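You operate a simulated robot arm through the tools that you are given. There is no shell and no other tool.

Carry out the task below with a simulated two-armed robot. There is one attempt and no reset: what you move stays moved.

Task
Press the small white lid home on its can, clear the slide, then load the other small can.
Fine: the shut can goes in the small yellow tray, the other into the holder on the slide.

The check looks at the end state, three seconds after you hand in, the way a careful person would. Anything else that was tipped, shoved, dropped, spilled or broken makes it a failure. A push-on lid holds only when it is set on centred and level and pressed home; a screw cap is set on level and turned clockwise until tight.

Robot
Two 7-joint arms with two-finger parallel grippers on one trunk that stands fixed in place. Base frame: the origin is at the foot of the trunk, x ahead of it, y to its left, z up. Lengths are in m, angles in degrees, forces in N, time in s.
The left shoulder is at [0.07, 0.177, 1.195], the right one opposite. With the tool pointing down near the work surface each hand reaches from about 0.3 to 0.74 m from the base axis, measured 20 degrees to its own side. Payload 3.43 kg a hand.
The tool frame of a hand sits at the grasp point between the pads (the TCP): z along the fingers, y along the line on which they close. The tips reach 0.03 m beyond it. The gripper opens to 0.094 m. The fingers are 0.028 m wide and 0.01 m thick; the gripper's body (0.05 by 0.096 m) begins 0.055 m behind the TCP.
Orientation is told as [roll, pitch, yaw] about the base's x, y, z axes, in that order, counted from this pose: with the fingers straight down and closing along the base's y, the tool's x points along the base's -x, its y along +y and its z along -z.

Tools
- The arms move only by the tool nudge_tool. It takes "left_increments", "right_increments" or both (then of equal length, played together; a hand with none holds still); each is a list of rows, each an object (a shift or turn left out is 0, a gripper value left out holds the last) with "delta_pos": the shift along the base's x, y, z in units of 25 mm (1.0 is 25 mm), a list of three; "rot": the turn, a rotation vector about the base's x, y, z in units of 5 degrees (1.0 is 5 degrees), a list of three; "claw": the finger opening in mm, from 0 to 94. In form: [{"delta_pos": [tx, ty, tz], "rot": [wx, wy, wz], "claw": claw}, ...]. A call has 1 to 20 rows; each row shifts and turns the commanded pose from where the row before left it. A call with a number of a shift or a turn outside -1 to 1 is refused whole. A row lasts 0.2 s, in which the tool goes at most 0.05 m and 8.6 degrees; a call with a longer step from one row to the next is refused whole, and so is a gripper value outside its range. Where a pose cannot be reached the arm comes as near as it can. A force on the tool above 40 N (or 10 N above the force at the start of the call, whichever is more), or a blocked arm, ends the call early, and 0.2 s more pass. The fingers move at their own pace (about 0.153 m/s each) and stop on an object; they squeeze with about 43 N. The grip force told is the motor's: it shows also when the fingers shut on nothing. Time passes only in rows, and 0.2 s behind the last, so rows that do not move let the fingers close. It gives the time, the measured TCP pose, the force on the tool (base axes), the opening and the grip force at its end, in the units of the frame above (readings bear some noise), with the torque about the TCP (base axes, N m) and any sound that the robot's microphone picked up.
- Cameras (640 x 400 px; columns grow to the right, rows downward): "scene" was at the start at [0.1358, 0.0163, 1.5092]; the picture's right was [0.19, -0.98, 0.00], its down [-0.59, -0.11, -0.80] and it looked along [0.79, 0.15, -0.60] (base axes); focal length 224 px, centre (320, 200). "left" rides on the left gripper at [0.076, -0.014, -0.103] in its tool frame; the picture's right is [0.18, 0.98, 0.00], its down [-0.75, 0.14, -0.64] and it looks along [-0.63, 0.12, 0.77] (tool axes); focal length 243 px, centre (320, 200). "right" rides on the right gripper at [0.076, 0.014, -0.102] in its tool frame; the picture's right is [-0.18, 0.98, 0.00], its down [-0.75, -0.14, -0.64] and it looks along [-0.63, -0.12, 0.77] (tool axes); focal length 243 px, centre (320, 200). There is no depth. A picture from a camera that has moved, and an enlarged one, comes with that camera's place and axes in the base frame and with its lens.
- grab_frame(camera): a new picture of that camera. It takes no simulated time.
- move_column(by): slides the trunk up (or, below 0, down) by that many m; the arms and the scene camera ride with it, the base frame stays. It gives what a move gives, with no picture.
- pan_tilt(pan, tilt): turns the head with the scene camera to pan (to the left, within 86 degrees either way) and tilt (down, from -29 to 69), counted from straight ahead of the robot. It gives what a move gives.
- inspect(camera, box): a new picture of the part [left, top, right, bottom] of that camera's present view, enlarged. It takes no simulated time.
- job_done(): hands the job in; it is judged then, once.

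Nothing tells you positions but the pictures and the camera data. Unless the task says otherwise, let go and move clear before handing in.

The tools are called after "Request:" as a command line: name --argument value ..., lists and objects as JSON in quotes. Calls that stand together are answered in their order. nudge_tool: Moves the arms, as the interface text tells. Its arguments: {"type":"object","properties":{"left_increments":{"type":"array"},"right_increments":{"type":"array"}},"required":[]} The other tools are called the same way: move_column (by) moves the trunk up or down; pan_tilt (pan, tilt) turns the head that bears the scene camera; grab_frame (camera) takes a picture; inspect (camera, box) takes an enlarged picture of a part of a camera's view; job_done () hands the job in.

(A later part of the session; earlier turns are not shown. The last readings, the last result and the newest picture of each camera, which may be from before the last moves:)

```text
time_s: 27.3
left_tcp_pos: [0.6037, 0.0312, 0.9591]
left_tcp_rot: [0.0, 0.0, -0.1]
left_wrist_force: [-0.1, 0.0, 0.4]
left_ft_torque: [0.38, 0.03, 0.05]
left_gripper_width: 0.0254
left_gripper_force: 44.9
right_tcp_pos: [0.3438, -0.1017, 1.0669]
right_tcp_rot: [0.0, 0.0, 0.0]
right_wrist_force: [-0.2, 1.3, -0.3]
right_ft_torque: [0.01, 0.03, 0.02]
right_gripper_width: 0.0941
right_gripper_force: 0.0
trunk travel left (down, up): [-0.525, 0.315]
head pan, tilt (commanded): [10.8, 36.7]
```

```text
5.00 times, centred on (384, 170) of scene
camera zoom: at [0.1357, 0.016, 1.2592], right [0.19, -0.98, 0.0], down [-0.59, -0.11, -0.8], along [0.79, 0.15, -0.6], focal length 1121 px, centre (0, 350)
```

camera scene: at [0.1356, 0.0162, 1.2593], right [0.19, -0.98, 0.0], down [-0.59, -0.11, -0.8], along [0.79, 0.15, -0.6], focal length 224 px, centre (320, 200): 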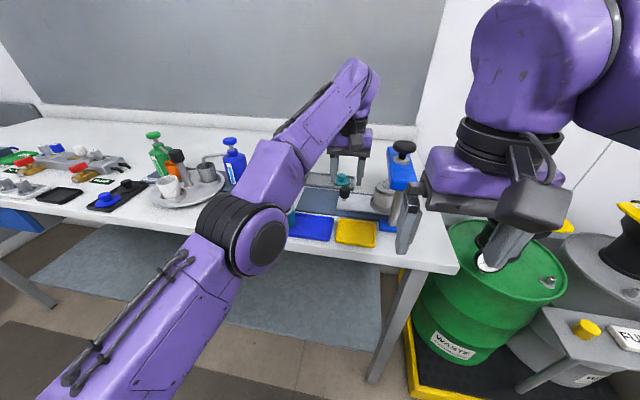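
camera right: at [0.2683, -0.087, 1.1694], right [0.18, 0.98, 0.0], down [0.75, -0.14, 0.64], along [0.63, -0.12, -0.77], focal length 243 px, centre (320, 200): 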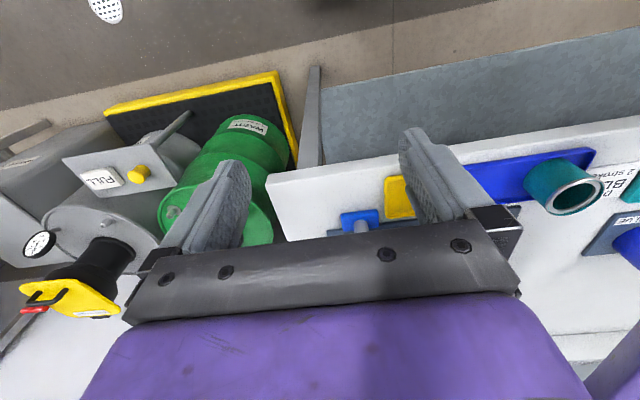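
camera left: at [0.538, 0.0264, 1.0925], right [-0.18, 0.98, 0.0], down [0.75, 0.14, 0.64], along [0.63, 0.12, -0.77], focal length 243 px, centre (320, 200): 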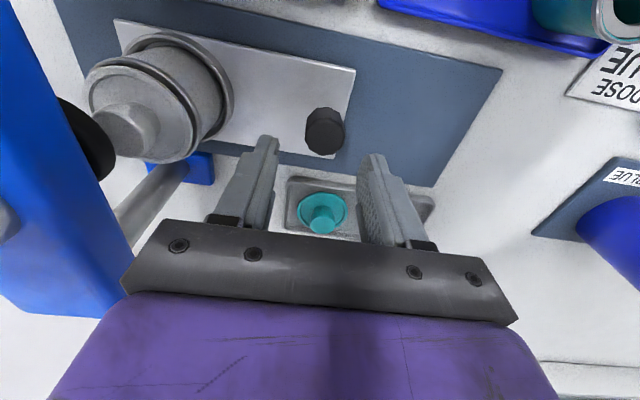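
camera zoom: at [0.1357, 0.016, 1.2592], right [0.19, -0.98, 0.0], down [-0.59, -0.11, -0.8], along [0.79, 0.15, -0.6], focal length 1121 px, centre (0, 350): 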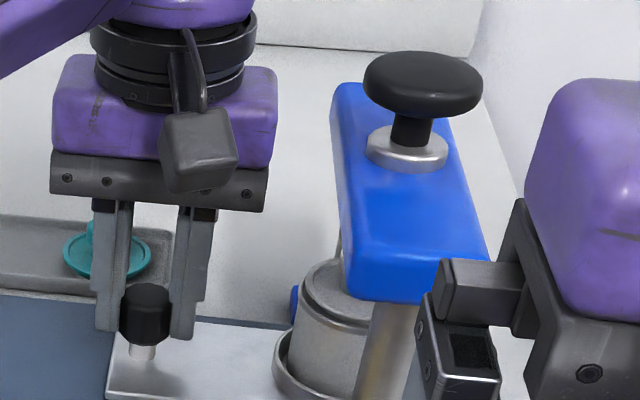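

Request:
nudge_tool --left_increments '[{"delta_pos": [0, -0.07, 0]}, {"delta_pos": [0, -0.07, 0]}, {"delta_pos": [0, -0.07, 0]}, {"delta_pos": [0, -0.07, 0]}, {}]'

Request:
grab_frame --camera "left"

Request:
inspect --camera "scene" --box '[320, 130, 448, 210]'

```text
time_s: 28.5
left_tcp_pos: [0.6034, 0.024, 0.9598]
left_tcp_rot: [-0.1, 0.0, 0.1]
left_wrist_force: [2.9, 4.4, -0.5]
left_ft_torque: [0.68, -0.19, -0.04]
left_gripper_width: 0.0254
left_gripper_force: 44.9
right_tcp_pos: [0.3452, -0.0996, 1.0662]
right_tcp_rot: [0.0, 0.1, 0.0]
right_wrist_force: [0.0, -0.1, -0.4]
right_ft_torque: [-0.02, 0.01, 0.02]
right_gripper_width: 0.0939
right_gripper_force: 0.0
trunk travel left (down, up): [-0.525, 0.315]
head pan, tilt (commanded): [10.8, 36.7]
```

```text
taken
camera left: at [0.5278, 0.0104, 1.0626], right [-0.19, 0.98, 0.0], down [0.75, 0.14, 0.64], along [0.63, 0.12, -0.77], focal length 243 px, centre (320, 200)
```

left: 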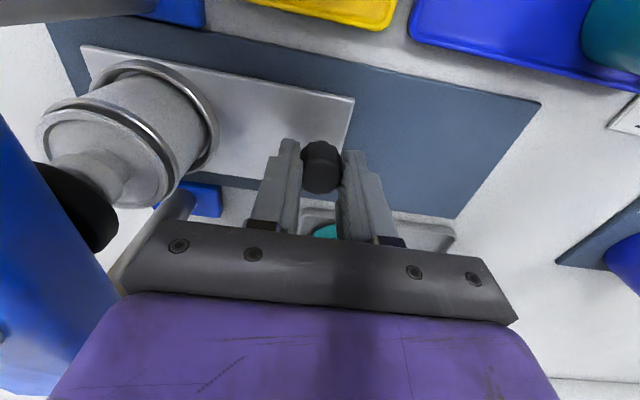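

```text
5.00 times, centred on (384, 170) of scene
camera zoom: at [0.1366, 0.0171, 1.2591], right [0.19, -0.98, 0.0], down [-0.59, -0.11, -0.8], along [0.79, 0.15, -0.6], focal length 1121 px, centre (0, 350)
```

zoom: 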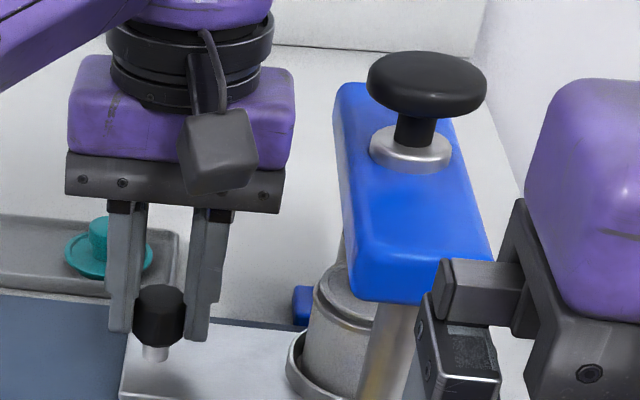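

A slight resistance appears; I'll probe a few millimetres more to see whether this is the end stop.

Request:
nudge_tool --left_increments '[{"delta_pos": [0, -0.05, 0]}, {"delta_pos": [0, -0.05, 0]}, {}]'

```text
time_s: 29.3
left_tcp_pos: [0.6046, 0.0251, 0.9605]
left_tcp_rot: [-0.1, -0.1, 0.2]
left_wrist_force: [3.6, 19.1, 4.8]
left_ft_torque: [1.23, 0.41, 0.3]
left_gripper_width: 0.0255
left_gripper_force: 45.5
right_tcp_pos: [0.3445, -0.0969, 1.0678]
right_tcp_rot: [-0.2, 0.0, 0.0]
right_wrist_force: [0.0, -0.3, -0.3]
right_ft_torque: [0.02, 0.01, -0.02]
right_gripper_width: 0.094
right_gripper_force: 0.1
trunk travel left (down, up): [-0.525, 0.315]
head pan, tilt (commanded): [10.8, 36.7]
```

That is the end stop (force rose to 19 N with no movement). I'll relax, release the knob and lift the left hand away.

Request:
nudge_tool --left_increments '[{"delta_pos": [0, 0.05, 0]}, {"delta_pos": [0, 0.04, 0]}, {"claw": 28}, {"claw": 32}, {"claw": 40}, {"claw": 50}, {}]'

Request:
inspect --camera "left" --box '[220, 120, 420, 245]'

```text
time_s: 30.9
left_tcp_pos: [0.6039, 0.0237, 0.9597]
left_tcp_rot: [-0.1, 0.0, 0.0]
left_wrist_force: [-0.3, 0.5, 0.3]
left_ft_torque: [-0.03, 0.0, -0.02]
left_gripper_width: 0.05
left_gripper_force: 0.0
right_tcp_pos: [0.3436, -0.1007, 1.0658]
right_tcp_rot: [0.0, 0.1, 0.1]
right_wrist_force: [-0.2, 0.3, 0.1]
right_ft_torque: [0.0, -0.04, 0.01]
right_gripper_width: 0.0939
right_gripper_force: 0.0
trunk travel left (down, up): [-0.525, 0.315]
head pan, tilt (commanded): [10.8, 36.7]
```

```text
3.20 times, centred on (320, 182) of left
camera zoom: at [0.5273, 0.0093, 1.0634], right [-0.18, 0.98, 0.0], down [0.75, 0.14, 0.64], along [0.63, 0.12, -0.77], focal length 776 px, centre (320, 256)
```

zoom: 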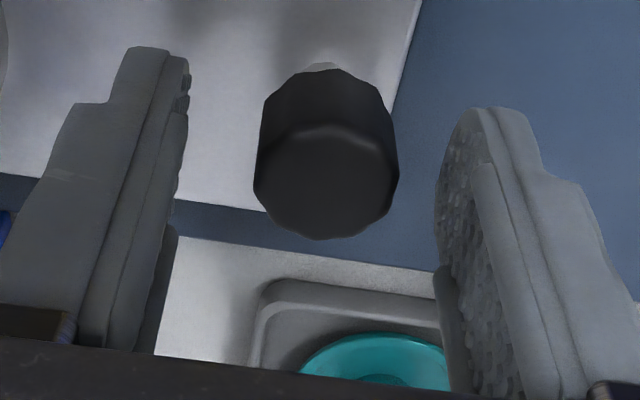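

Request:
nudge_tool --left_increments '[{"delta_pos": [0, 0, 0.5]}, {"delta_pos": [0, 0, 0.9]}, {"delta_pos": [0, 0, 0.9]}, {"delta_pos": [0, 0, 0.9]}, {"delta_pos": [0, 0, 0.9]}, {"delta_pos": [0, 0.9, 0.3]}, {"delta_pos": [0, 0.9, 0.3]}, {"delta_pos": [0, 0.9, 0.3]}, {"delta_pos": [0, 0.9, 0]}, {"delta_pos": [0, 0.9, 0]}, {"delta_pos": [0, 0.9, 0]}, {"delta_pos": [0, 0.9, 0]}, {}]'

Request:
grab_frame --camera "scene"

Request:
grab_frame --camera "left"

Request:
inspect --camera "scene" --box '[320, 130, 448, 210]'

```text
time_s: 33.7
left_tcp_pos: [0.593, 0.1737, 1.0372]
left_tcp_rot: [0.0, 0.1, 0.0]
left_wrist_force: [-0.1, -0.3, -0.1]
left_ft_torque: [0.02, -0.02, 0.01]
left_gripper_width: 0.0499
left_gripper_force: 0.1
left hand out of reach, approached as far as the arm can: row 3, 4, 5
right_tcp_pos: [0.3435, -0.1015, 1.0655]
right_tcp_rot: [-0.1, 0.0, 0.0]
right_wrist_force: [0.1, 0.1, 0.1]
right_ft_torque: [-0.01, 0.0, 0.02]
right_gripper_width: 0.094
right_gripper_force: 0.0
trunk travel left (down, up): [-0.525, 0.315]
head pan, tilt (commanded): [10.8, 36.7]
```

```text
taken
camera scene: at [0.1358, 0.0158, 1.2592], right [0.19, -0.98, 0.0], down [-0.59, -0.11, -0.8], along [0.79, 0.15, -0.6], focal length 224 px, centre (320, 200)
```

scene: 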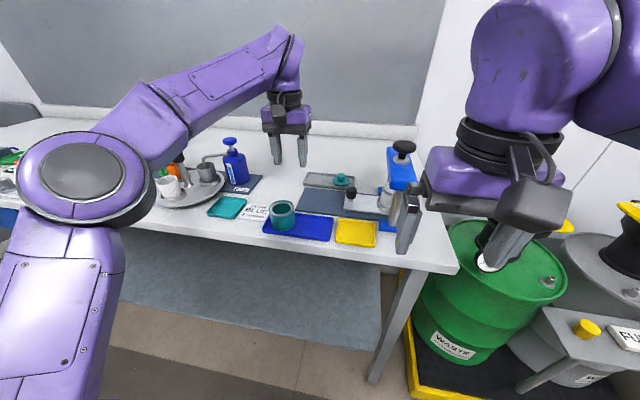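

```text
taken
camera left: at [0.5163, 0.159, 1.1405], right [-0.18, 0.98, 0.0], down [0.75, 0.14, 0.64], along [0.63, 0.12, -0.77], focal length 243 px, centre (320, 200)
```

left: 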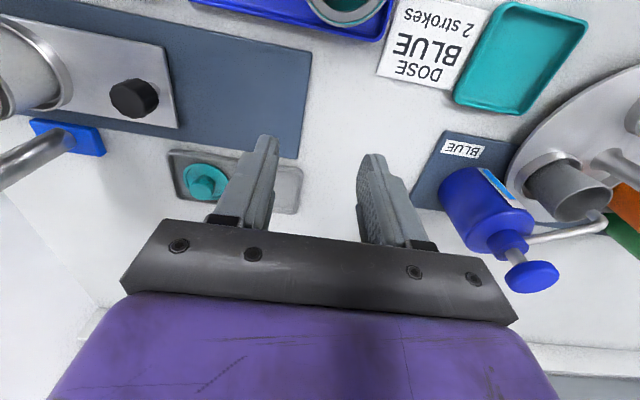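

```text
5.00 times, centred on (384, 170) of scene
camera zoom: at [0.1358, 0.0158, 1.2592], right [0.19, -0.98, 0.0], down [-0.59, -0.11, -0.8], along [0.79, 0.15, -0.6], focal length 1121 px, centre (0, 350)
```

zoom: 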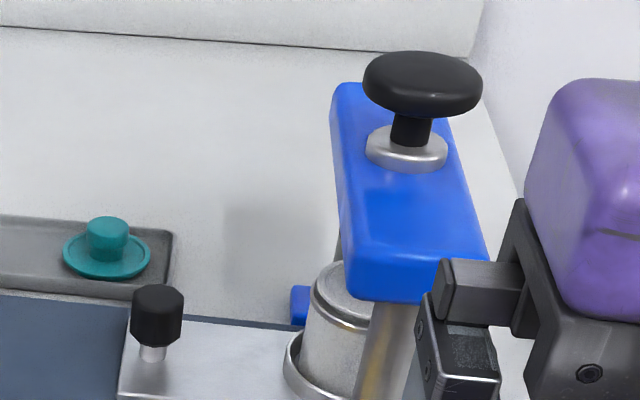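

The carriage is at its stop with the can under the ram. Now I raise the trunk for the press work and view from the right hand.

Request:
move_column --by 0.15

Request:
nudge_tool --right_increments '[{"delta_pos": [0.3, 0.1, 0], "claw": 60}, {"delta_pos": [0.3, 0.1, 0], "claw": 30}, {"delta_pos": [0.3, 0.1, 0], "claw": 0}, {"delta_pos": [0.3, 0.1, 0]}, {"delta_pos": [0.3, 0.1, 0]}, {"delta_pos": [0.3, 0.1, 0]}, {"delta_pos": [0.3, 0.1, 0]}, {"delta_pos": [0.3, 0.1, 0]}, {}]'

Request:
grab_frame --camera "right"

Request:
grab_frame --camera "scene"

```text
time_s: 35.4
left_tcp_pos: [0.5922, 0.1734, 1.1864]
left_tcp_rot: [0.0, 0.0, 0.0]
left_wrist_force: [0.1, -0.5, -0.5]
left_ft_torque: [-0.01, 0.0, 0.01]
left_gripper_width: 0.0502
left_gripper_force: 0.1
right_tcp_pos: [0.344, -0.1006, 1.216]
right_tcp_rot: [0.0, 0.1, 0.0]
right_wrist_force: [0.3, 0.2, 0.2]
right_ft_torque: [-0.03, -0.01, -0.01]
right_gripper_width: 0.0938
right_gripper_force: 0.0
trunk travel left (down, up): [-0.675, 0.165]
head pan, tilt (commanded): [10.8, 36.7]
```

```text
time_s: 37.4
left_tcp_pos: [0.5933, 0.1724, 1.1872]
left_tcp_rot: [-0.1, 0.0, 0.0]
left_wrist_force: [0.4, 0.4, -0.8]
left_ft_torque: [0.01, 0.02, -0.03]
left_gripper_width: 0.05
left_gripper_force: 0.2
right_tcp_pos: [0.4046, -0.0819, 1.2154]
right_tcp_rot: [0.1, -0.1, 0.0]
right_wrist_force: [1.0, -0.4, -0.6]
right_ft_torque: [-0.04, 0.04, 0.0]
right_gripper_width: 0.0003
right_gripper_force: 33.1
trunk travel left (down, up): [-0.675, 0.165]
head pan, tilt (commanded): [10.8, 36.7]
```

```text
taken
camera right: at [0.3282, -0.0674, 1.3182], right [0.18, 0.98, 0.0], down [0.75, -0.14, 0.64], along [0.63, -0.12, -0.77], focal length 243 px, centre (320, 200)
```

right: 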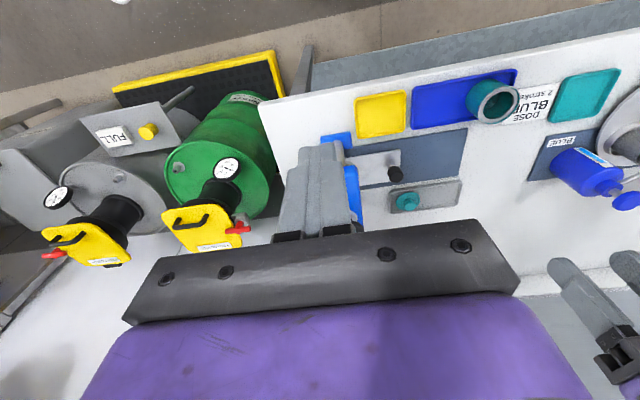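

```text
taken
camera scene: at [0.1357, 0.0163, 1.4092], right [0.19, -0.98, 0.0], down [-0.59, -0.11, -0.8], along [0.79, 0.15, -0.6], focal length 224 px, centre (320, 200)
```

scene: 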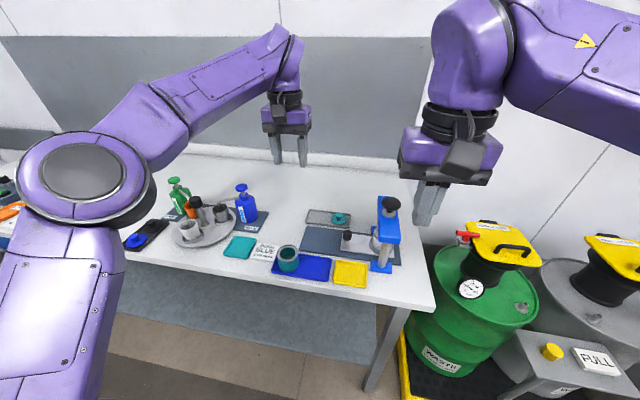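

Now I move the right hand (fingers closed) above the press knob at about [0.605, -0.0755].

Request:
nudge_tool --right_increments '[{"delta_pos": [0.8, 0.026, -0.1]}, {"delta_pos": [0.8, 0.026, -0.1]}, {"delta_pos": [0.8, 0.026, -0.1]}, {"delta_pos": [0.8, 0.026, -0.1]}, {"delta_pos": [0.8, 0.026, -0.1]}, {"delta_pos": [0.8, 0.026, -0.1]}, {"delta_pos": [0.8, 0.026, -0.1]}, {"delta_pos": [0.8, 0.026, -0.1]}, {"delta_pos": [0.8, 0.026, -0.1]}, {"delta_pos": [0.8, 0.026, -0.1]}, {"delta_pos": [0, 0, -0.5]}, {"delta_pos": [0, 0, -0.5]}, {}]'

Request:
grab_frame --camera "right"

Request:
inspect --camera "scene" --box '[320, 170, 448, 250]'

Request:
inspect --camera "left" --box '[0, 0, 240, 150]'

```text
time_s: 40.2
left_tcp_pos: [0.5924, 0.174, 1.1869]
left_tcp_rot: [0.0, -0.1, 0.0]
left_wrist_force: [-1.2, 0.3, -0.4]
left_ft_torque: [0.02, 0.0, 0.02]
left_gripper_width: 0.0502
left_gripper_force: 0.1
right_tcp_pos: [0.4644, -0.0785, 1.1847]
right_tcp_rot: [-0.1, 0.1, 0.0]
right_wrist_force: [-0.7, 0.4, -0.4]
right_ft_torque: [-0.01, 0.0, 0.01]
right_gripper_width: 0.0003
right_gripper_force: 32.6
right hand out of reach, approached as far as the arm can: row 4, 5, 6, 7, 8, 9, 10
trunk travel left (down, up): [-0.675, 0.165]
head pan, tilt (commanded): [10.8, 36.7]
```

```text
taken
camera right: at [0.3897, -0.0649, 1.2873], right [0.18, 0.98, 0.0], down [0.75, -0.14, 0.64], along [0.63, -0.12, -0.77], focal length 243 px, centre (320, 200)
```

right: 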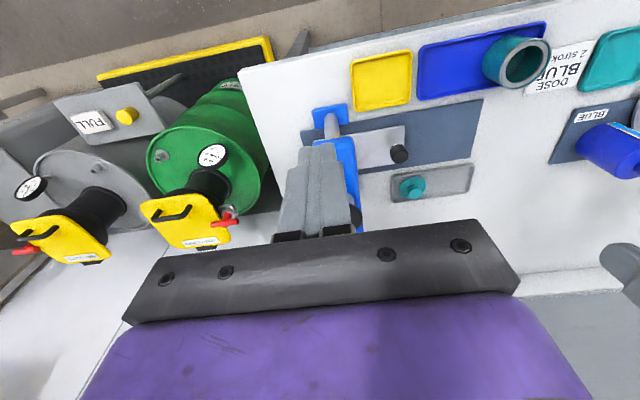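

```text
5.00 times, centred on (384, 210) of scene
camera zoom: at [0.1355, 0.0166, 1.4093], right [0.19, -0.98, 0.0], down [-0.59, -0.11, -0.8], along [0.79, 0.15, -0.6], focal length 1121 px, centre (0, 150)
```

zoom: 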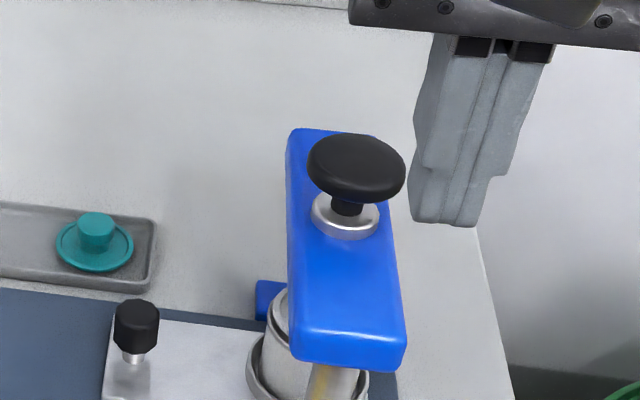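

```text
2.67 times, centred on (120, 75) of left
camera zoom: at [0.5162, 0.1595, 1.2904], right [-0.18, 0.98, 0.0], down [0.75, 0.14, 0.64], along [0.63, 0.12, -0.77], focal length 647 px, centre (853, 533)
```

zoom: 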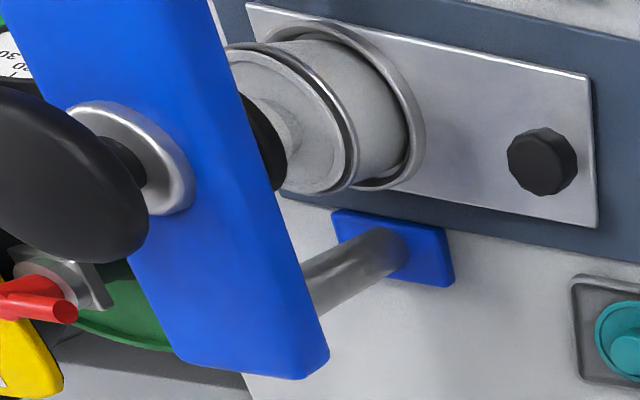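

The right arm is stuck in an awkward posture near the body midline. I'll route it outward, forward, and back in.

Request:
nudge_tool --right_increments '[{"delta_pos": [0, -0.9, 0.5]}, {"delta_pos": [0, -0.9, 0.5]}, {"delta_pos": [0, -0.9, 0.5]}, {"delta_pos": [0, -0.9, 0.5]}, {"delta_pos": [0, -0.9, 0.5]}, {"delta_pos": [0, -0.9, 0.5]}, {"delta_pos": [0.8, 0, 0]}, {"delta_pos": [0.8, 0, 0]}, {"delta_pos": [0.8, 0, 0]}, {"delta_pos": [0.8, 0, 0]}, {"delta_pos": [0.8, 0, 0]}, {"delta_pos": [0.8, 0, 0]}, {"delta_pos": [0.6, 0, 0]}, {}]'

Request:
grab_frame --camera "scene"

```text
time_s: 43.2
left_tcp_pos: [0.5931, 0.1737, 1.187]
left_tcp_rot: [0.0, 0.0, -0.1]
left_wrist_force: [-0.5, -0.6, -0.3]
left_ft_torque: [-0.02, -0.02, -0.01]
left_gripper_width: 0.0498
left_gripper_force: 0.0
right_tcp_pos: [0.4726, -0.1015, 1.1943]
right_tcp_rot: [0.2, -0.2, -0.4]
right_wrist_force: [0.0, -0.2, -0.8]
right_ft_torque: [0.04, -0.01, 0.0]
right_gripper_width: 0.0
right_gripper_force: 32.7
right hand out of reach, approached as far as the arm can: row 2, 3, 4, 5, 6, 7, 8, 9, 10, 11, 12, 13
trunk travel left (down, up): [-0.675, 0.165]
head pan, tilt (commanded): [10.8, 36.7]
```

```text
taken
camera scene: at [0.1359, 0.0164, 1.4092], right [0.19, -0.98, 0.0], down [-0.59, -0.11, -0.8], along [0.79, 0.15, -0.6], focal length 224 px, centre (320, 200)
```

scene: 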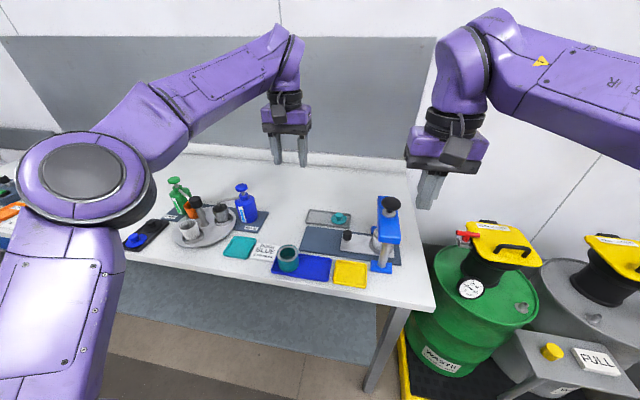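

Request:
nudge_tool --right_increments '[{"delta_pos": [-0.8, 0, 0.2]}, {"delta_pos": [-0.8, 0, 0.2]}, {"delta_pos": [-0.8, 0, 0.2]}, {"delta_pos": [-0.8, 0, 0.2]}, {"delta_pos": [-0.8, 0, 0.2]}, {"delta_pos": [0, -0.8, 0.2]}, {"delta_pos": [0, -0.8, 0.2]}, {"delta_pos": [0, -0.8, 0.2]}, {"delta_pos": [0, -0.8, 0.2]}, {"delta_pos": [0, -0.8, 0.2]}, {"delta_pos": [0, -0.8, 0.2]}, {}]'

Request:
grab_frame --camera "scene"

```text
time_s: 45.8
left_tcp_pos: [0.5916, 0.1727, 1.1877]
left_tcp_rot: [-0.1, 0.0, -0.1]
left_wrist_force: [0.6, -0.1, 0.2]
left_ft_torque: [-0.01, 0.0, 0.01]
left_gripper_width: 0.0499
left_gripper_force: 0.1
right_tcp_pos: [0.3726, -0.1523, 1.2333]
right_tcp_rot: [0.4, -0.2, -0.4]
right_wrist_force: [0.0, -1.0, -0.1]
right_ft_torque: [0.0, -0.01, 0.02]
right_gripper_width: 0.0
right_gripper_force: 33.0
right hand out of reach, approached as far as the arm can: row 8, 9, 10, 11
trunk travel left (down, up): [-0.675, 0.165]
head pan, tilt (commanded): [10.8, 36.7]
```

```text
taken
camera scene: at [0.1358, 0.0165, 1.4092], right [0.19, -0.98, 0.0], down [-0.59, -0.11, -0.8], along [0.79, 0.15, -0.6], focal length 224 px, centre (320, 200)
```

scene: 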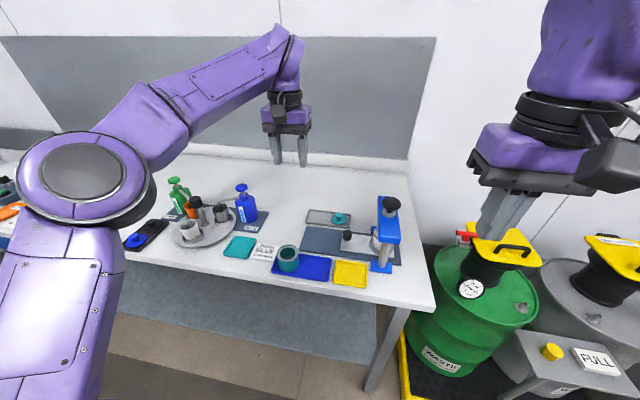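

The wrist seems at a rotation limit (it drifts to negative yaw), so I'll turn the right tool clockwise to free it.

Request:
nudge_tool --right_increments '[{"rot": [0, 0, -1]}, {"rot": [0, 0, -1]}, {"rot": [0, 0, -1]}, {"rot": [0, 0, -1]}, {"rot": [0, 0, -1]}, {"rot": [0, 0, -1]}, {"rot": [0, 0, -1]}, {"rot": [0, 0, -1]}, {"rot": [0, 0, -1]}, {}]'

Request:
nudge_tool --right_increments '[{"delta_pos": [0.6, -0.4, 0]}, {"delta_pos": [0.6, -0.4, 0]}, {"delta_pos": [0.6, -0.4, 0]}, {"delta_pos": [0.6, -0.4, 0]}, {"delta_pos": [0.6, -0.4, 0]}, {"delta_pos": [0.6, -0.4, 0]}, {}]'

Request:
grab_frame --camera "scene"

```text
time_s: 48.0
left_tcp_pos: [0.592, 0.1741, 1.1861]
left_tcp_rot: [0.1, 0.0, 0.1]
left_wrist_force: [0.4, 0.5, 0.4]
left_ft_torque: [0.03, 0.0, 0.03]
left_gripper_width: 0.05
left_gripper_force: 0.1
right_tcp_pos: [0.3733, -0.1514, 1.2352]
right_tcp_rot: [0.0, 0.0, -45.1]
right_wrist_force: [-0.7, 0.3, 0.2]
right_ft_torque: [0.0, 0.03, 0.0]
right_gripper_width: 0.0
right_gripper_force: 32.7
trunk travel left (down, up): [-0.675, 0.165]
head pan, tilt (commanded): [10.8, 36.7]
```

```text
time_s: 49.6
left_tcp_pos: [0.5915, 0.1735, 1.1883]
left_tcp_rot: [0.0, 0.0, -0.1]
left_wrist_force: [-0.1, -0.1, 0.5]
left_ft_torque: [-0.01, -0.01, 0.0]
left_gripper_width: 0.0499
left_gripper_force: 0.1
right_tcp_pos: [0.4621, -0.2118, 1.2338]
right_tcp_rot: [0.0, 0.0, -45.0]
right_wrist_force: [-0.2, -0.2, 0.1]
right_ft_torque: [-0.03, -0.04, -0.01]
right_gripper_width: 0.0
right_gripper_force: 33.2
trunk travel left (down, up): [-0.675, 0.165]
head pan, tilt (commanded): [10.8, 36.7]
```

```text
taken
camera scene: at [0.1355, 0.0165, 1.4093], right [0.19, -0.98, 0.0], down [-0.59, -0.11, -0.8], along [0.79, 0.15, -0.6], focal length 224 px, centre (320, 200)
```

scene: 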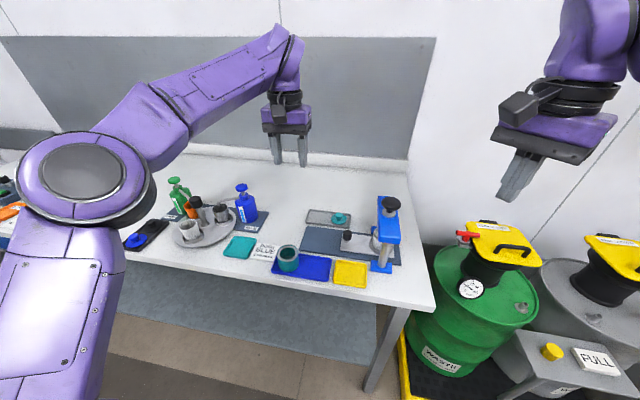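

That freed the right arm. Now over to the press knob.

Request:
nudge_tool --right_increments '[{"delta_pos": [0.715, 0.683, -0.2]}, {"delta_pos": [0.715, 0.683, -0.2]}, {"delta_pos": [0.715, 0.683, -0.2]}, {"delta_pos": [0.715, 0.683, -0.2]}, {"delta_pos": [0.715, 0.683, -0.2]}, {"delta_pos": [0.715, 0.683, -0.2]}, {"delta_pos": [0.715, 0.683, -0.2]}, {"delta_pos": [0.715, 0.683, -0.2]}, {"delta_pos": [0, 0, -0.5]}, {}]'

Request:
inspect --camera "scene" --box '[320, 150, 480, 250]'

Request:
grab_frame --camera "right"

Request:
grab_frame --camera "left"

```text
time_s: 51.8
left_tcp_pos: [0.5927, 0.176, 1.1867]
left_tcp_rot: [-0.1, 0.0, 0.0]
left_wrist_force: [0.6, 1.1, 0.5]
left_ft_torque: [-0.01, -0.02, 0.0]
left_gripper_width: 0.0502
left_gripper_force: 0.1
right_tcp_pos: [0.5984, -0.0814, 1.185]
right_tcp_rot: [-0.1, -0.1, -44.9]
right_wrist_force: [-0.2, -0.4, -0.3]
right_ft_torque: [-0.03, 0.0, 0.0]
right_gripper_width: 0.0
right_gripper_force: 32.8
right hand out of reach, approached as far as the arm can: row 8
trunk travel left (down, up): [-0.675, 0.165]
head pan, tilt (commanded): [10.8, 36.7]
```

```text
4.00 times, centred on (400, 200) of scene
camera zoom: at [0.1362, 0.0177, 1.4092], right [0.19, -0.98, 0.0], down [-0.59, -0.11, -0.8], along [0.79, 0.15, -0.6], focal length 897 px, centre (0, 200)
```

zoom: 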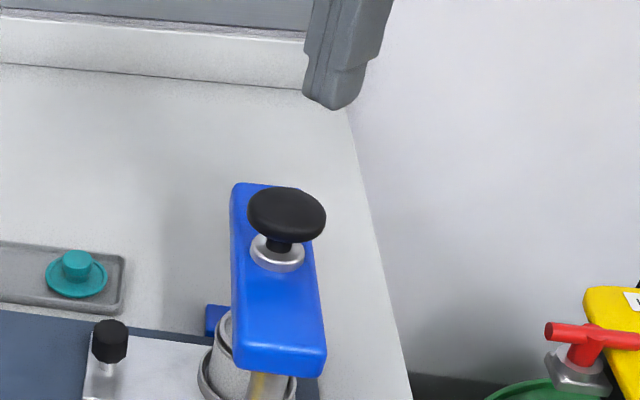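

```text
taken
camera right: at [0.554, -0.0176, 1.2876], right [0.83, 0.56, 0.0], down [0.43, -0.63, 0.64], along [0.36, -0.53, -0.77], focal length 243 px, centre (320, 200)
```

right: 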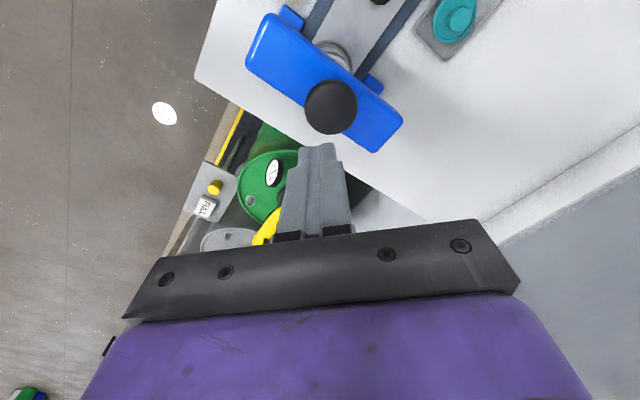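

```text
taken
camera left: at [0.5168, 0.1605, 1.29], right [-0.18, 0.98, 0.0], down [0.75, 0.14, 0.64], along [0.63, 0.12, -0.77], focal length 243 px, centre (320, 200)
```

left: 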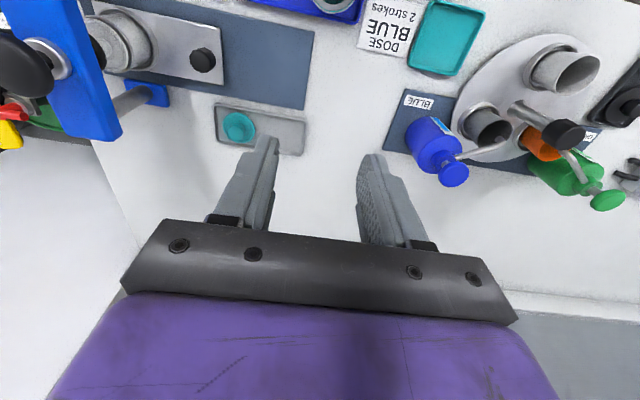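

Request:
nudge_tool --right_increments '[{"rot": [0, 0, -1]}, {"rot": [0, 0, -1]}, {"rot": [0, 0, -1]}, {"delta_pos": [0.26, 0.24, -0.3]}, {"delta_pos": [0, 0, -0.6]}, {"delta_pos": [0, 0, -0.6]}, {"delta_pos": [0, 0, -0.5]}, {}]'

Request:
inspect --camera "scene" --box '[320, 150, 480, 250]'

Request:
grab_frame --camera "right"

Request:
inspect --camera "left" --box '[0, 0, 160, 100]'

```text
time_s: 53.6
left_tcp_pos: [0.5917, 0.1737, 1.1882]
left_tcp_rot: [0.1, -0.1, 0.1]
left_wrist_force: [0.3, -0.1, 0.3]
left_ft_torque: [0.0, -0.01, -0.02]
left_gripper_width: 0.05
left_gripper_force: 0.1
right_tcp_pos: [0.6038, -0.0757, 1.1332]
right_tcp_rot: [0.1, 0.0, -60.0]
right_wrist_force: [0.1, 0.2, 0.1]
right_ft_torque: [-0.01, -0.01, -0.02]
right_gripper_width: 0.0002
right_gripper_force: 32.6
trunk travel left (down, up): [-0.675, 0.165]
head pan, tilt (commanded): [10.8, 36.7]
```

```text
4.00 times, centred on (400, 200) of scene
camera zoom: at [0.1355, 0.0164, 1.4093], right [0.19, -0.98, 0.0], down [-0.59, -0.11, -0.8], along [0.79, 0.15, -0.6], focal length 897 px, centre (0, 200)
```

zoom: 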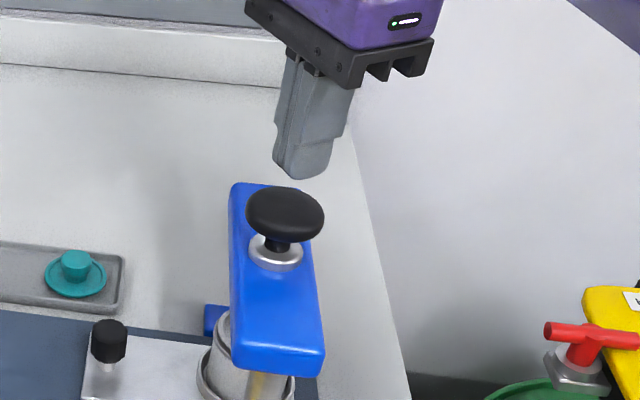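

```text
taken
camera right: at [0.5775, -0.0033, 1.2358], right [0.94, 0.33, 0.0], down [0.25, -0.72, 0.64], along [0.21, -0.61, -0.77], focal length 243 px, centre (320, 200)
```

right: 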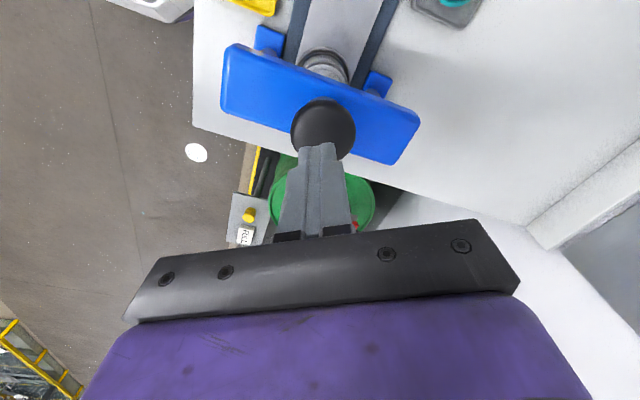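

```text
4.00 times, centred on (80, 50) of left
camera zoom: at [0.5161, 0.1593, 1.2904], right [-0.18, 0.98, 0.0], down [0.75, 0.14, 0.64], along [0.63, 0.12, -0.77], focal length 970 px, centre (1280, 800)
```

zoom: 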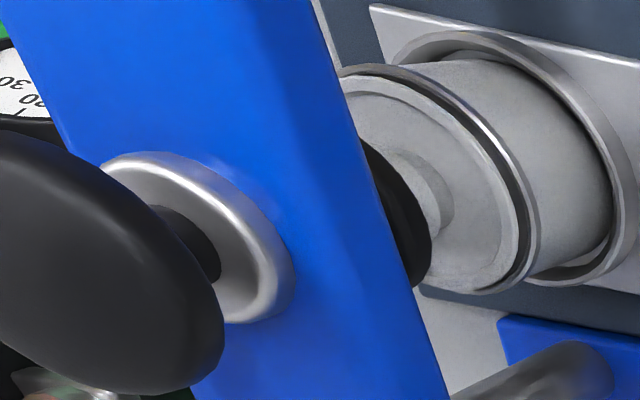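

The right fingertips are centred over the press knob. I descend in small steps to contact.

Request:
nudge_tool --right_increments '[{"delta_pos": [0.03, 0, -0.25]}, {"delta_pos": [0, 0, -0.25]}, {"delta_pos": [0, 0, -0.25]}, {"delta_pos": [0, 0, -0.1]}, {"delta_pos": [0, 0, -0.1]}, {}]'

Request:
inspect --camera "scene" --box '[340, 170, 436, 230]'

Request:
inspect --camera "left" --box '[0, 0, 160, 100]'

```text
time_s: 55.0
left_tcp_pos: [0.5927, 0.173, 1.1883]
left_tcp_rot: [0.0, 0.0, 0.0]
left_wrist_force: [0.3, 0.0, 0.4]
left_ft_torque: [-0.01, 0.0, -0.02]
left_gripper_width: 0.05
left_gripper_force: 0.0
right_tcp_pos: [0.6063, -0.0762, 1.1087]
right_tcp_rot: [0.0, 0.0, -60.1]
right_wrist_force: [0.2, 0.5, -0.3]
right_ft_torque: [-0.01, -0.02, 0.0]
right_gripper_width: 0.0
right_gripper_force: 33.1
trunk travel left (down, up): [-0.675, 0.165]
head pan, tilt (commanded): [10.8, 36.7]
```

```text
6.67 times, centred on (388, 200) of scene
camera zoom: at [0.1358, 0.0165, 1.4092], right [0.19, -0.98, 0.0], down [-0.59, -0.11, -0.8], along [0.79, 0.15, -0.6], focal length 1495 px, centre (-133, 200)
```

zoom: 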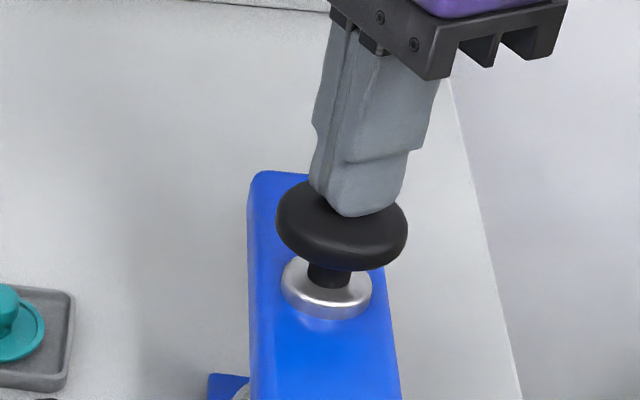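

```text
4.00 times, centred on (80, 50) of left
camera zoom: at [0.5164, 0.1594, 1.2903], right [-0.18, 0.98, 0.0], down [0.75, 0.14, 0.64], along [0.63, 0.12, -0.77], focal length 970 px, centre (1280, 800)
```

zoom: 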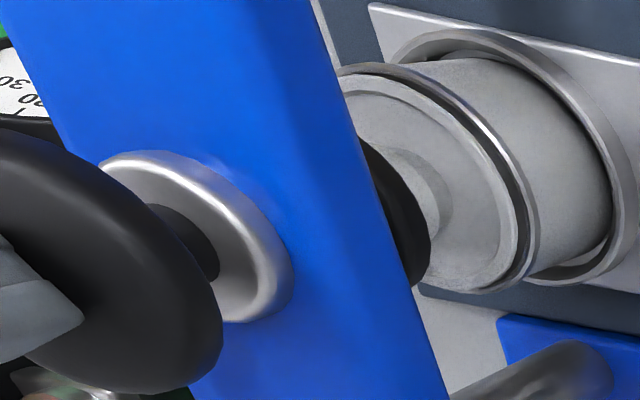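

Request:
nudge_tool --right_increments '[{"delta_pos": [0, 0, -0.08]}, {"delta_pos": [0, 0, -0.08]}, {"delta_pos": [0, 0, -0.08]}, {"delta_pos": [0, 0, -0.08]}, {"delta_pos": [0, 0, -0.08]}, {}]'

Request:
inspect --camera "left" --box '[0, 0, 160, 100]'

```text
time_s: 56.4
left_tcp_pos: [0.5914, 0.1744, 1.188]
left_tcp_rot: [0.0, 0.0, 0.0]
left_wrist_force: [0.7, -0.3, 0.2]
left_ft_torque: [-0.02, 0.01, -0.02]
left_gripper_width: 0.0501
left_gripper_force: 0.1
right_tcp_pos: [0.6052, -0.0761, 1.1001]
right_tcp_rot: [0.0, 0.0, -60.0]
right_wrist_force: [-0.8, -0.9, 2.0]
right_ft_torque: [0.01, 0.05, 0.01]
right_gripper_width: 0.0
right_gripper_force: 33.3
trunk travel left (down, up): [-0.675, 0.165]
head pan, tilt (commanded): [10.8, 36.7]
```

```text
4.00 times, centred on (80, 50) of left
camera zoom: at [0.516, 0.1594, 1.2905], right [-0.18, 0.98, 0.0], down [0.75, 0.14, 0.64], along [0.63, 0.12, -0.77], focal length 970 px, centre (1280, 800)
```

zoom: 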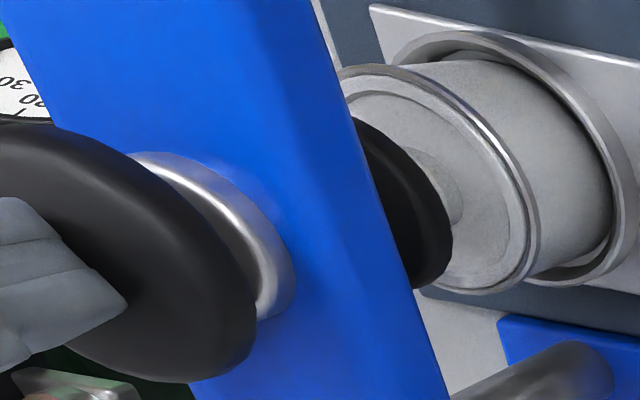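

The ram is moving and the lid already sits lower. I keep pressing until firm resistance.

Request:
nudge_tool --right_increments '[{"delta_pos": [0, 0, -0.06]}, {"delta_pos": [0, 0, -0.06]}, {"delta_pos": [0, 0, -0.06]}, {"delta_pos": [0, 0, -0.06]}, {}]'

Request:
inspect --camera "left" --box '[0, 0, 160, 100]'

```text
time_s: 57.6
left_tcp_pos: [0.5916, 0.1735, 1.188]
left_tcp_rot: [-0.1, 0.0, 0.0]
left_wrist_force: [0.3, 0.5, 0.1]
left_ft_torque: [0.05, -0.01, -0.01]
left_gripper_width: 0.0499
left_gripper_force: 0.0
right_tcp_pos: [0.6034, -0.0755, 1.0998]
right_tcp_rot: [0.7, -0.2, -60.1]
right_wrist_force: [-0.3, 1.1, 12.0]
right_ft_torque: [0.12, 0.09, 0.07]
right_gripper_width: 0.0
right_gripper_force: 32.5
trunk travel left (down, up): [-0.675, 0.165]
head pan, tilt (commanded): [10.8, 36.7]
heard: snap
stopped in row 5 (right hand): the force on the tool passed its limit at 41 N (the readings are from after the stop); the commanded pose is now the measured one
```

```text
4.00 times, centred on (80, 50) of left
camera zoom: at [0.5146, 0.1597, 1.2908], right [-0.18, 0.98, 0.0], down [0.75, 0.14, 0.64], along [0.63, 0.12, -0.77], focal length 970 px, centre (1280, 800)
```

zoom: 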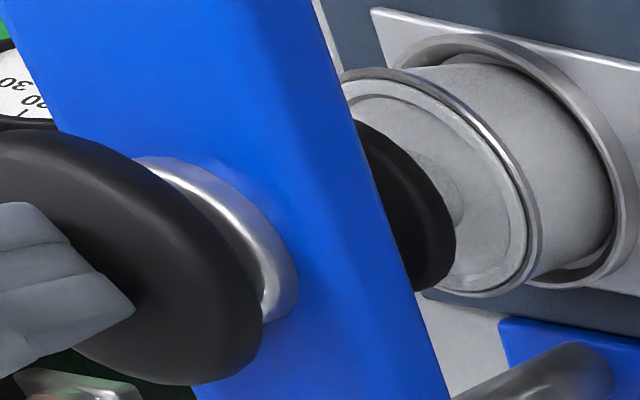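

A snap was heard: the lid is home. I raise the right hand and check that the ram springs back.

Request:
nudge_tool --right_increments '[{"delta_pos": [0, 0, 0.3]}, {"delta_pos": [0, 0, 0.5]}, {"delta_pos": [0, 0, 0.8]}, {"delta_pos": [0, 0, 0.8]}, {}]'

Request:
inspect --camera "left" --box '[0, 0, 160, 100]'

Request:
inspect --camera "scene" --box '[320, 150, 480, 250]'

```text
time_s: 58.8
left_tcp_pos: [0.5917, 0.1734, 1.1873]
left_tcp_rot: [0.0, 0.0, 0.0]
left_wrist_force: [0.5, -0.8, -0.3]
left_ft_torque: [0.02, 0.01, 0.02]
left_gripper_width: 0.05
left_gripper_force: 0.1
right_tcp_pos: [0.6069, -0.0773, 1.1569]
right_tcp_rot: [0.4, -0.1, -60.0]
right_wrist_force: [0.8, 0.0, -1.0]
right_ft_torque: [0.0, 0.03, 0.03]
right_gripper_width: 0.0002
right_gripper_force: 33.3
trunk travel left (down, up): [-0.675, 0.165]
head pan, tilt (commanded): [10.8, 36.7]
```

```text
4.00 times, centred on (80, 50) of left
camera zoom: at [0.5166, 0.1591, 1.2902], right [-0.18, 0.98, 0.0], down [0.75, 0.14, 0.64], along [0.63, 0.12, -0.77], focal length 970 px, centre (1280, 800)
```

zoom: 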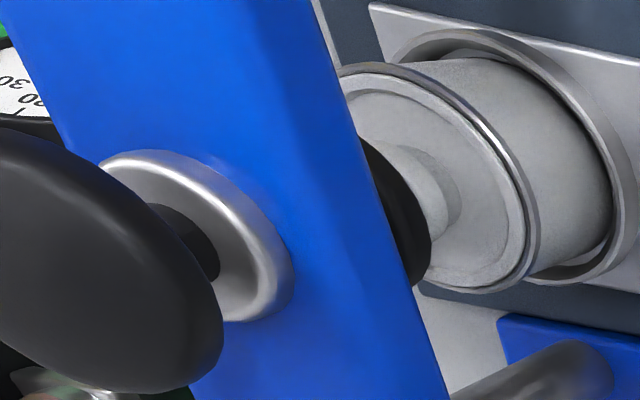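

```text
4.00 times, centred on (400, 200) of scene
camera zoom: at [0.1361, 0.0162, 1.4092], right [0.19, -0.98, 0.0], down [-0.59, -0.11, -0.8], along [0.79, 0.15, -0.6], focal length 897 px, centre (0, 200)
```

zoom: 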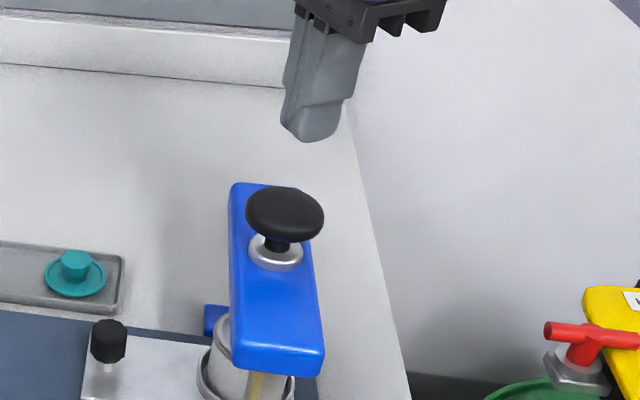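

The ram retracted and the lid is flush. I move the right hand away, then bring the left hand (with a little yaw) back to the carriage knob at about y=0.0245.

Request:
nudge_tool --right_increments '[{"delta_pos": [0, -0.3, 0.8]}, {"delta_pos": [-0.5, -0.7, 0.4]}, {"delta_pos": [-0.7, -0.7, 0.2]}, {"delta_pos": [-0.7, -0.7, 0.2]}, {"delta_pos": [-0.7, -0.7, 0]}, {"delta_pos": [-0.7, -0.7, 0]}, {"delta_pos": [-0.7, -0.7, 0]}, {"delta_pos": [-0.7, -0.7, 0]}, {"delta_pos": [-0.7, -0.5, 0]}, {}]' --left_increments '[{"rot": [0, 0, 1]}, {"rot": [0, 0, 1]}, {"rot": [0, 0, 1]}, {}, {}, {}, {}, {}, {}, {}]'

```text
time_s: 61.0
left_tcp_pos: [0.5932, 0.1743, 1.1865]
left_tcp_rot: [0.1, 0.0, 14.9]
left_wrist_force: [1.1, 0.3, 0.4]
left_ft_torque: [-0.02, 0.04, 0.02]
left_gripper_width: 0.0499
left_gripper_force: 0.0
right_tcp_pos: [0.4713, -0.2206, 1.1982]
right_tcp_rot: [0.4, -0.1, -60.1]
right_wrist_force: [0.2, 0.4, -0.2]
right_ft_torque: [0.01, 0.03, 0.0]
right_gripper_width: 0.0001
right_gripper_force: 32.9
trunk travel left (down, up): [-0.675, 0.165]
head pan, tilt (commanded): [10.8, 36.7]
```

Request:
nudge_tool --left_increments '[{"delta_pos": [0.06, -0.75, -0.68]}, {"delta_pos": [0.06, -0.75, -0.68]}, {"delta_pos": [0.06, -0.75, -0.68]}, {"delta_pos": [0.06, -0.75, -0.68]}, {"delta_pos": [0.06, -0.75, -0.68]}, {"delta_pos": [0.06, -0.75, -0.68]}, {"delta_pos": [0.06, -0.75, -0.68]}, {"delta_pos": [0.06, -0.75, -0.68]}, {}]'

Request:
grab_frame --camera "left"

Request:
grab_frame --camera "scene"

```text
time_s: 63.0
left_tcp_pos: [0.6063, 0.0215, 1.0515]
left_tcp_rot: [-0.2, 0.0, 15.0]
left_wrist_force: [-0.4, -0.6, 0.2]
left_ft_torque: [0.0, 0.0, -0.01]
left_gripper_width: 0.0502
left_gripper_force: 0.0
right_tcp_pos: [0.4717, -0.2197, 1.199]
right_tcp_rot: [0.3, -0.1, -60.0]
right_wrist_force: [-0.5, 0.9, 0.0]
right_ft_torque: [-0.02, 0.0, -0.04]
right_gripper_width: 0.0002
right_gripper_force: 33.2
trunk travel left (down, up): [-0.675, 0.165]
head pan, tilt (commanded): [10.8, 36.7]
```

```text
taken
camera left: at [0.5357, -0.0118, 1.1552], right [-0.43, 0.9, 0.0], down [0.69, 0.33, 0.64], along [0.58, 0.28, -0.77], focal length 243 px, centre (320, 200)
```

left: 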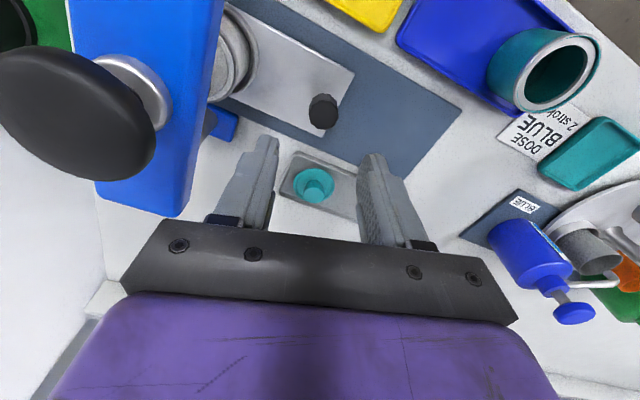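

```text
taken
camera scene: at [0.1357, 0.017, 1.4092], right [0.19, -0.98, 0.0], down [-0.59, -0.11, -0.8], along [0.79, 0.15, -0.6], focal length 224 px, centre (320, 200)
```

scene: 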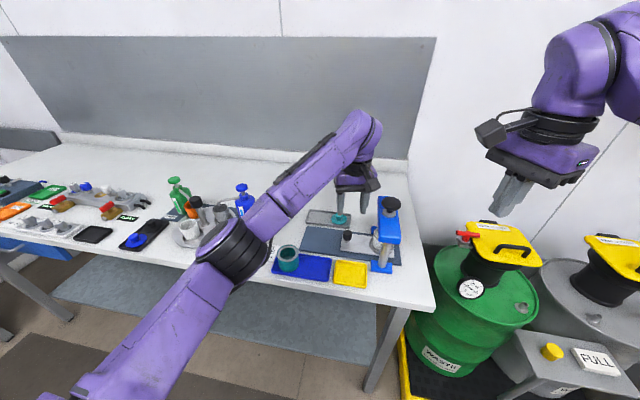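

Request:
nudge_tool --left_increments '[{"delta_pos": [-0.04, 0.12, -0.6]}, {"delta_pos": [0, 0, -0.6]}, {"delta_pos": [0, 0, -0.6]}, {"delta_pos": [0, 0, -0.6]}, {}]'

Request:
inspect --camera "left" --box '[160, 50, 480, 250]'

Request:
inspect --camera "scene" --box '[320, 170, 448, 250]'

```text
time_s: 64.2
left_tcp_pos: [0.6044, 0.0259, 0.9935]
left_tcp_rot: [-0.1, -0.1, 15.0]
left_wrist_force: [0.4, 0.4, 0.1]
left_ft_torque: [-0.01, -0.03, -0.01]
left_gripper_width: 0.05
left_gripper_force: 0.1
right_tcp_pos: [0.4704, -0.2199, 1.1985]
right_tcp_rot: [0.3, -0.2, -60.0]
right_wrist_force: [0.0, -0.8, -0.4]
right_ft_torque: [0.01, -0.04, 0.02]
right_gripper_width: 0.0001
right_gripper_force: 32.6
trunk travel left (down, up): [-0.675, 0.165]
head pan, tilt (commanded): [10.8, 36.7]
```

```text
2.00 times, centred on (320, 150) of left
camera zoom: at [0.5348, -0.0082, 1.0949], right [-0.43, 0.9, 0.0], down [0.69, 0.33, 0.64], along [0.58, 0.28, -0.77], focal length 485 px, centre (320, 300)
```

zoom: 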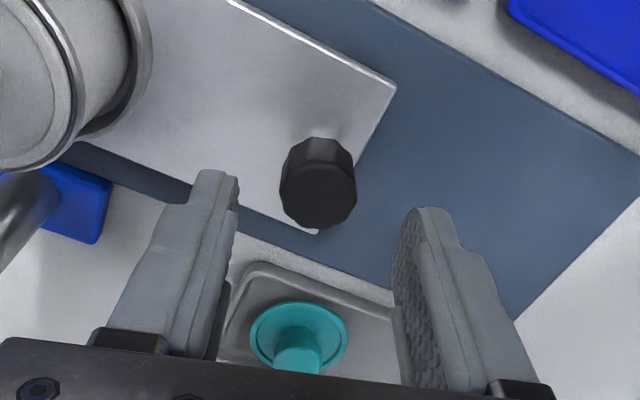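

```text
5.00 times, centred on (384, 210) of scene
camera zoom: at [0.1356, 0.0161, 1.4093], right [0.19, -0.98, 0.0], down [-0.59, -0.11, -0.8], along [0.79, 0.15, -0.6], focal length 1121 px, centre (0, 150)
```

zoom: 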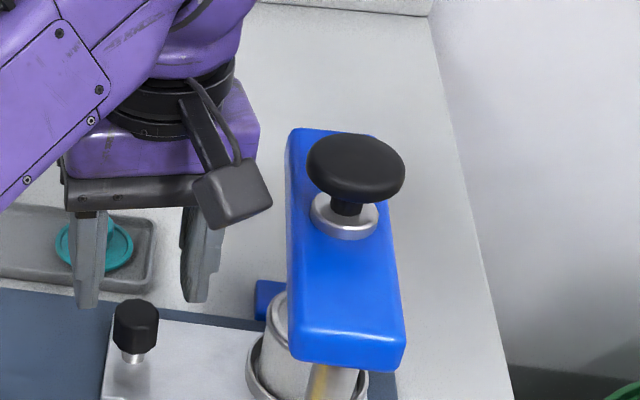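

Request:
nudge_tool --left_increments '[{"delta_pos": [0, 0, -0.5]}, {"delta_pos": [0, 0, -0.5]}, {"delta_pos": [0, 0, -0.36]}, {}, {"claw": 40}, {"claw": 34}, {"claw": 31}, {"claw": 29}, {"claw": 27}, {"claw": 25}, {"claw": 20}, {"claw": 10}, {}]'

Request:
inspect --camera "left" --box '[160, 50, 480, 250]'

Request:
inspect --camera "scene" --box '[320, 170, 448, 250]'

```text
time_s: 67.0
left_tcp_pos: [0.6036, 0.0255, 0.957]
left_tcp_rot: [-0.1, 0.0, 15.0]
left_wrist_force: [0.8, -0.3, -0.2]
left_ft_torque: [0.03, -0.09, -0.02]
left_gripper_width: 0.025
left_gripper_force: 44.6
right_tcp_pos: [0.471, -0.2209, 1.1988]
right_tcp_rot: [0.4, -0.1, -60.1]
right_wrist_force: [-0.5, 1.3, -0.1]
right_ft_torque: [0.01, 0.01, 0.0]
right_gripper_width: 0.0
right_gripper_force: 33.0
trunk travel left (down, up): [-0.675, 0.165]
head pan, tilt (commanded): [10.8, 36.7]
```

```text
2.00 times, centred on (320, 150) of left
camera zoom: at [0.5348, -0.0078, 1.0603], right [-0.43, 0.9, 0.0], down [0.69, 0.33, 0.64], along [0.58, 0.28, -0.77], focal length 485 px, centre (320, 300)
```

zoom: 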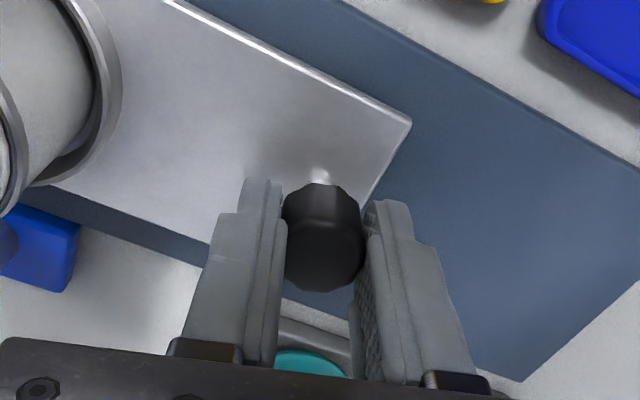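

```text
5.00 times, centred on (384, 210) of scene
camera zoom: at [0.136, 0.016, 1.4092], right [0.19, -0.98, 0.0], down [-0.59, -0.11, -0.8], along [0.79, 0.15, -0.6], focal length 1121 px, centre (0, 150)
```

zoom: 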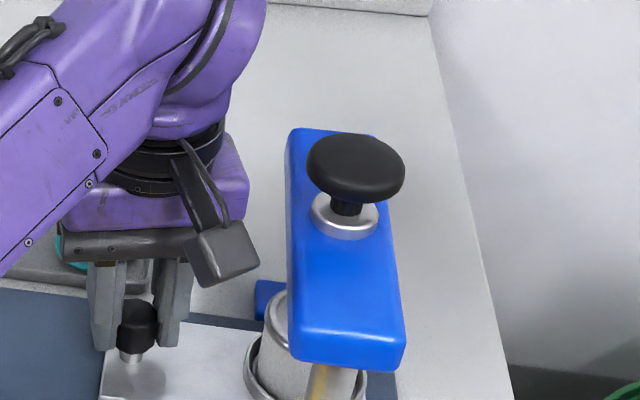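

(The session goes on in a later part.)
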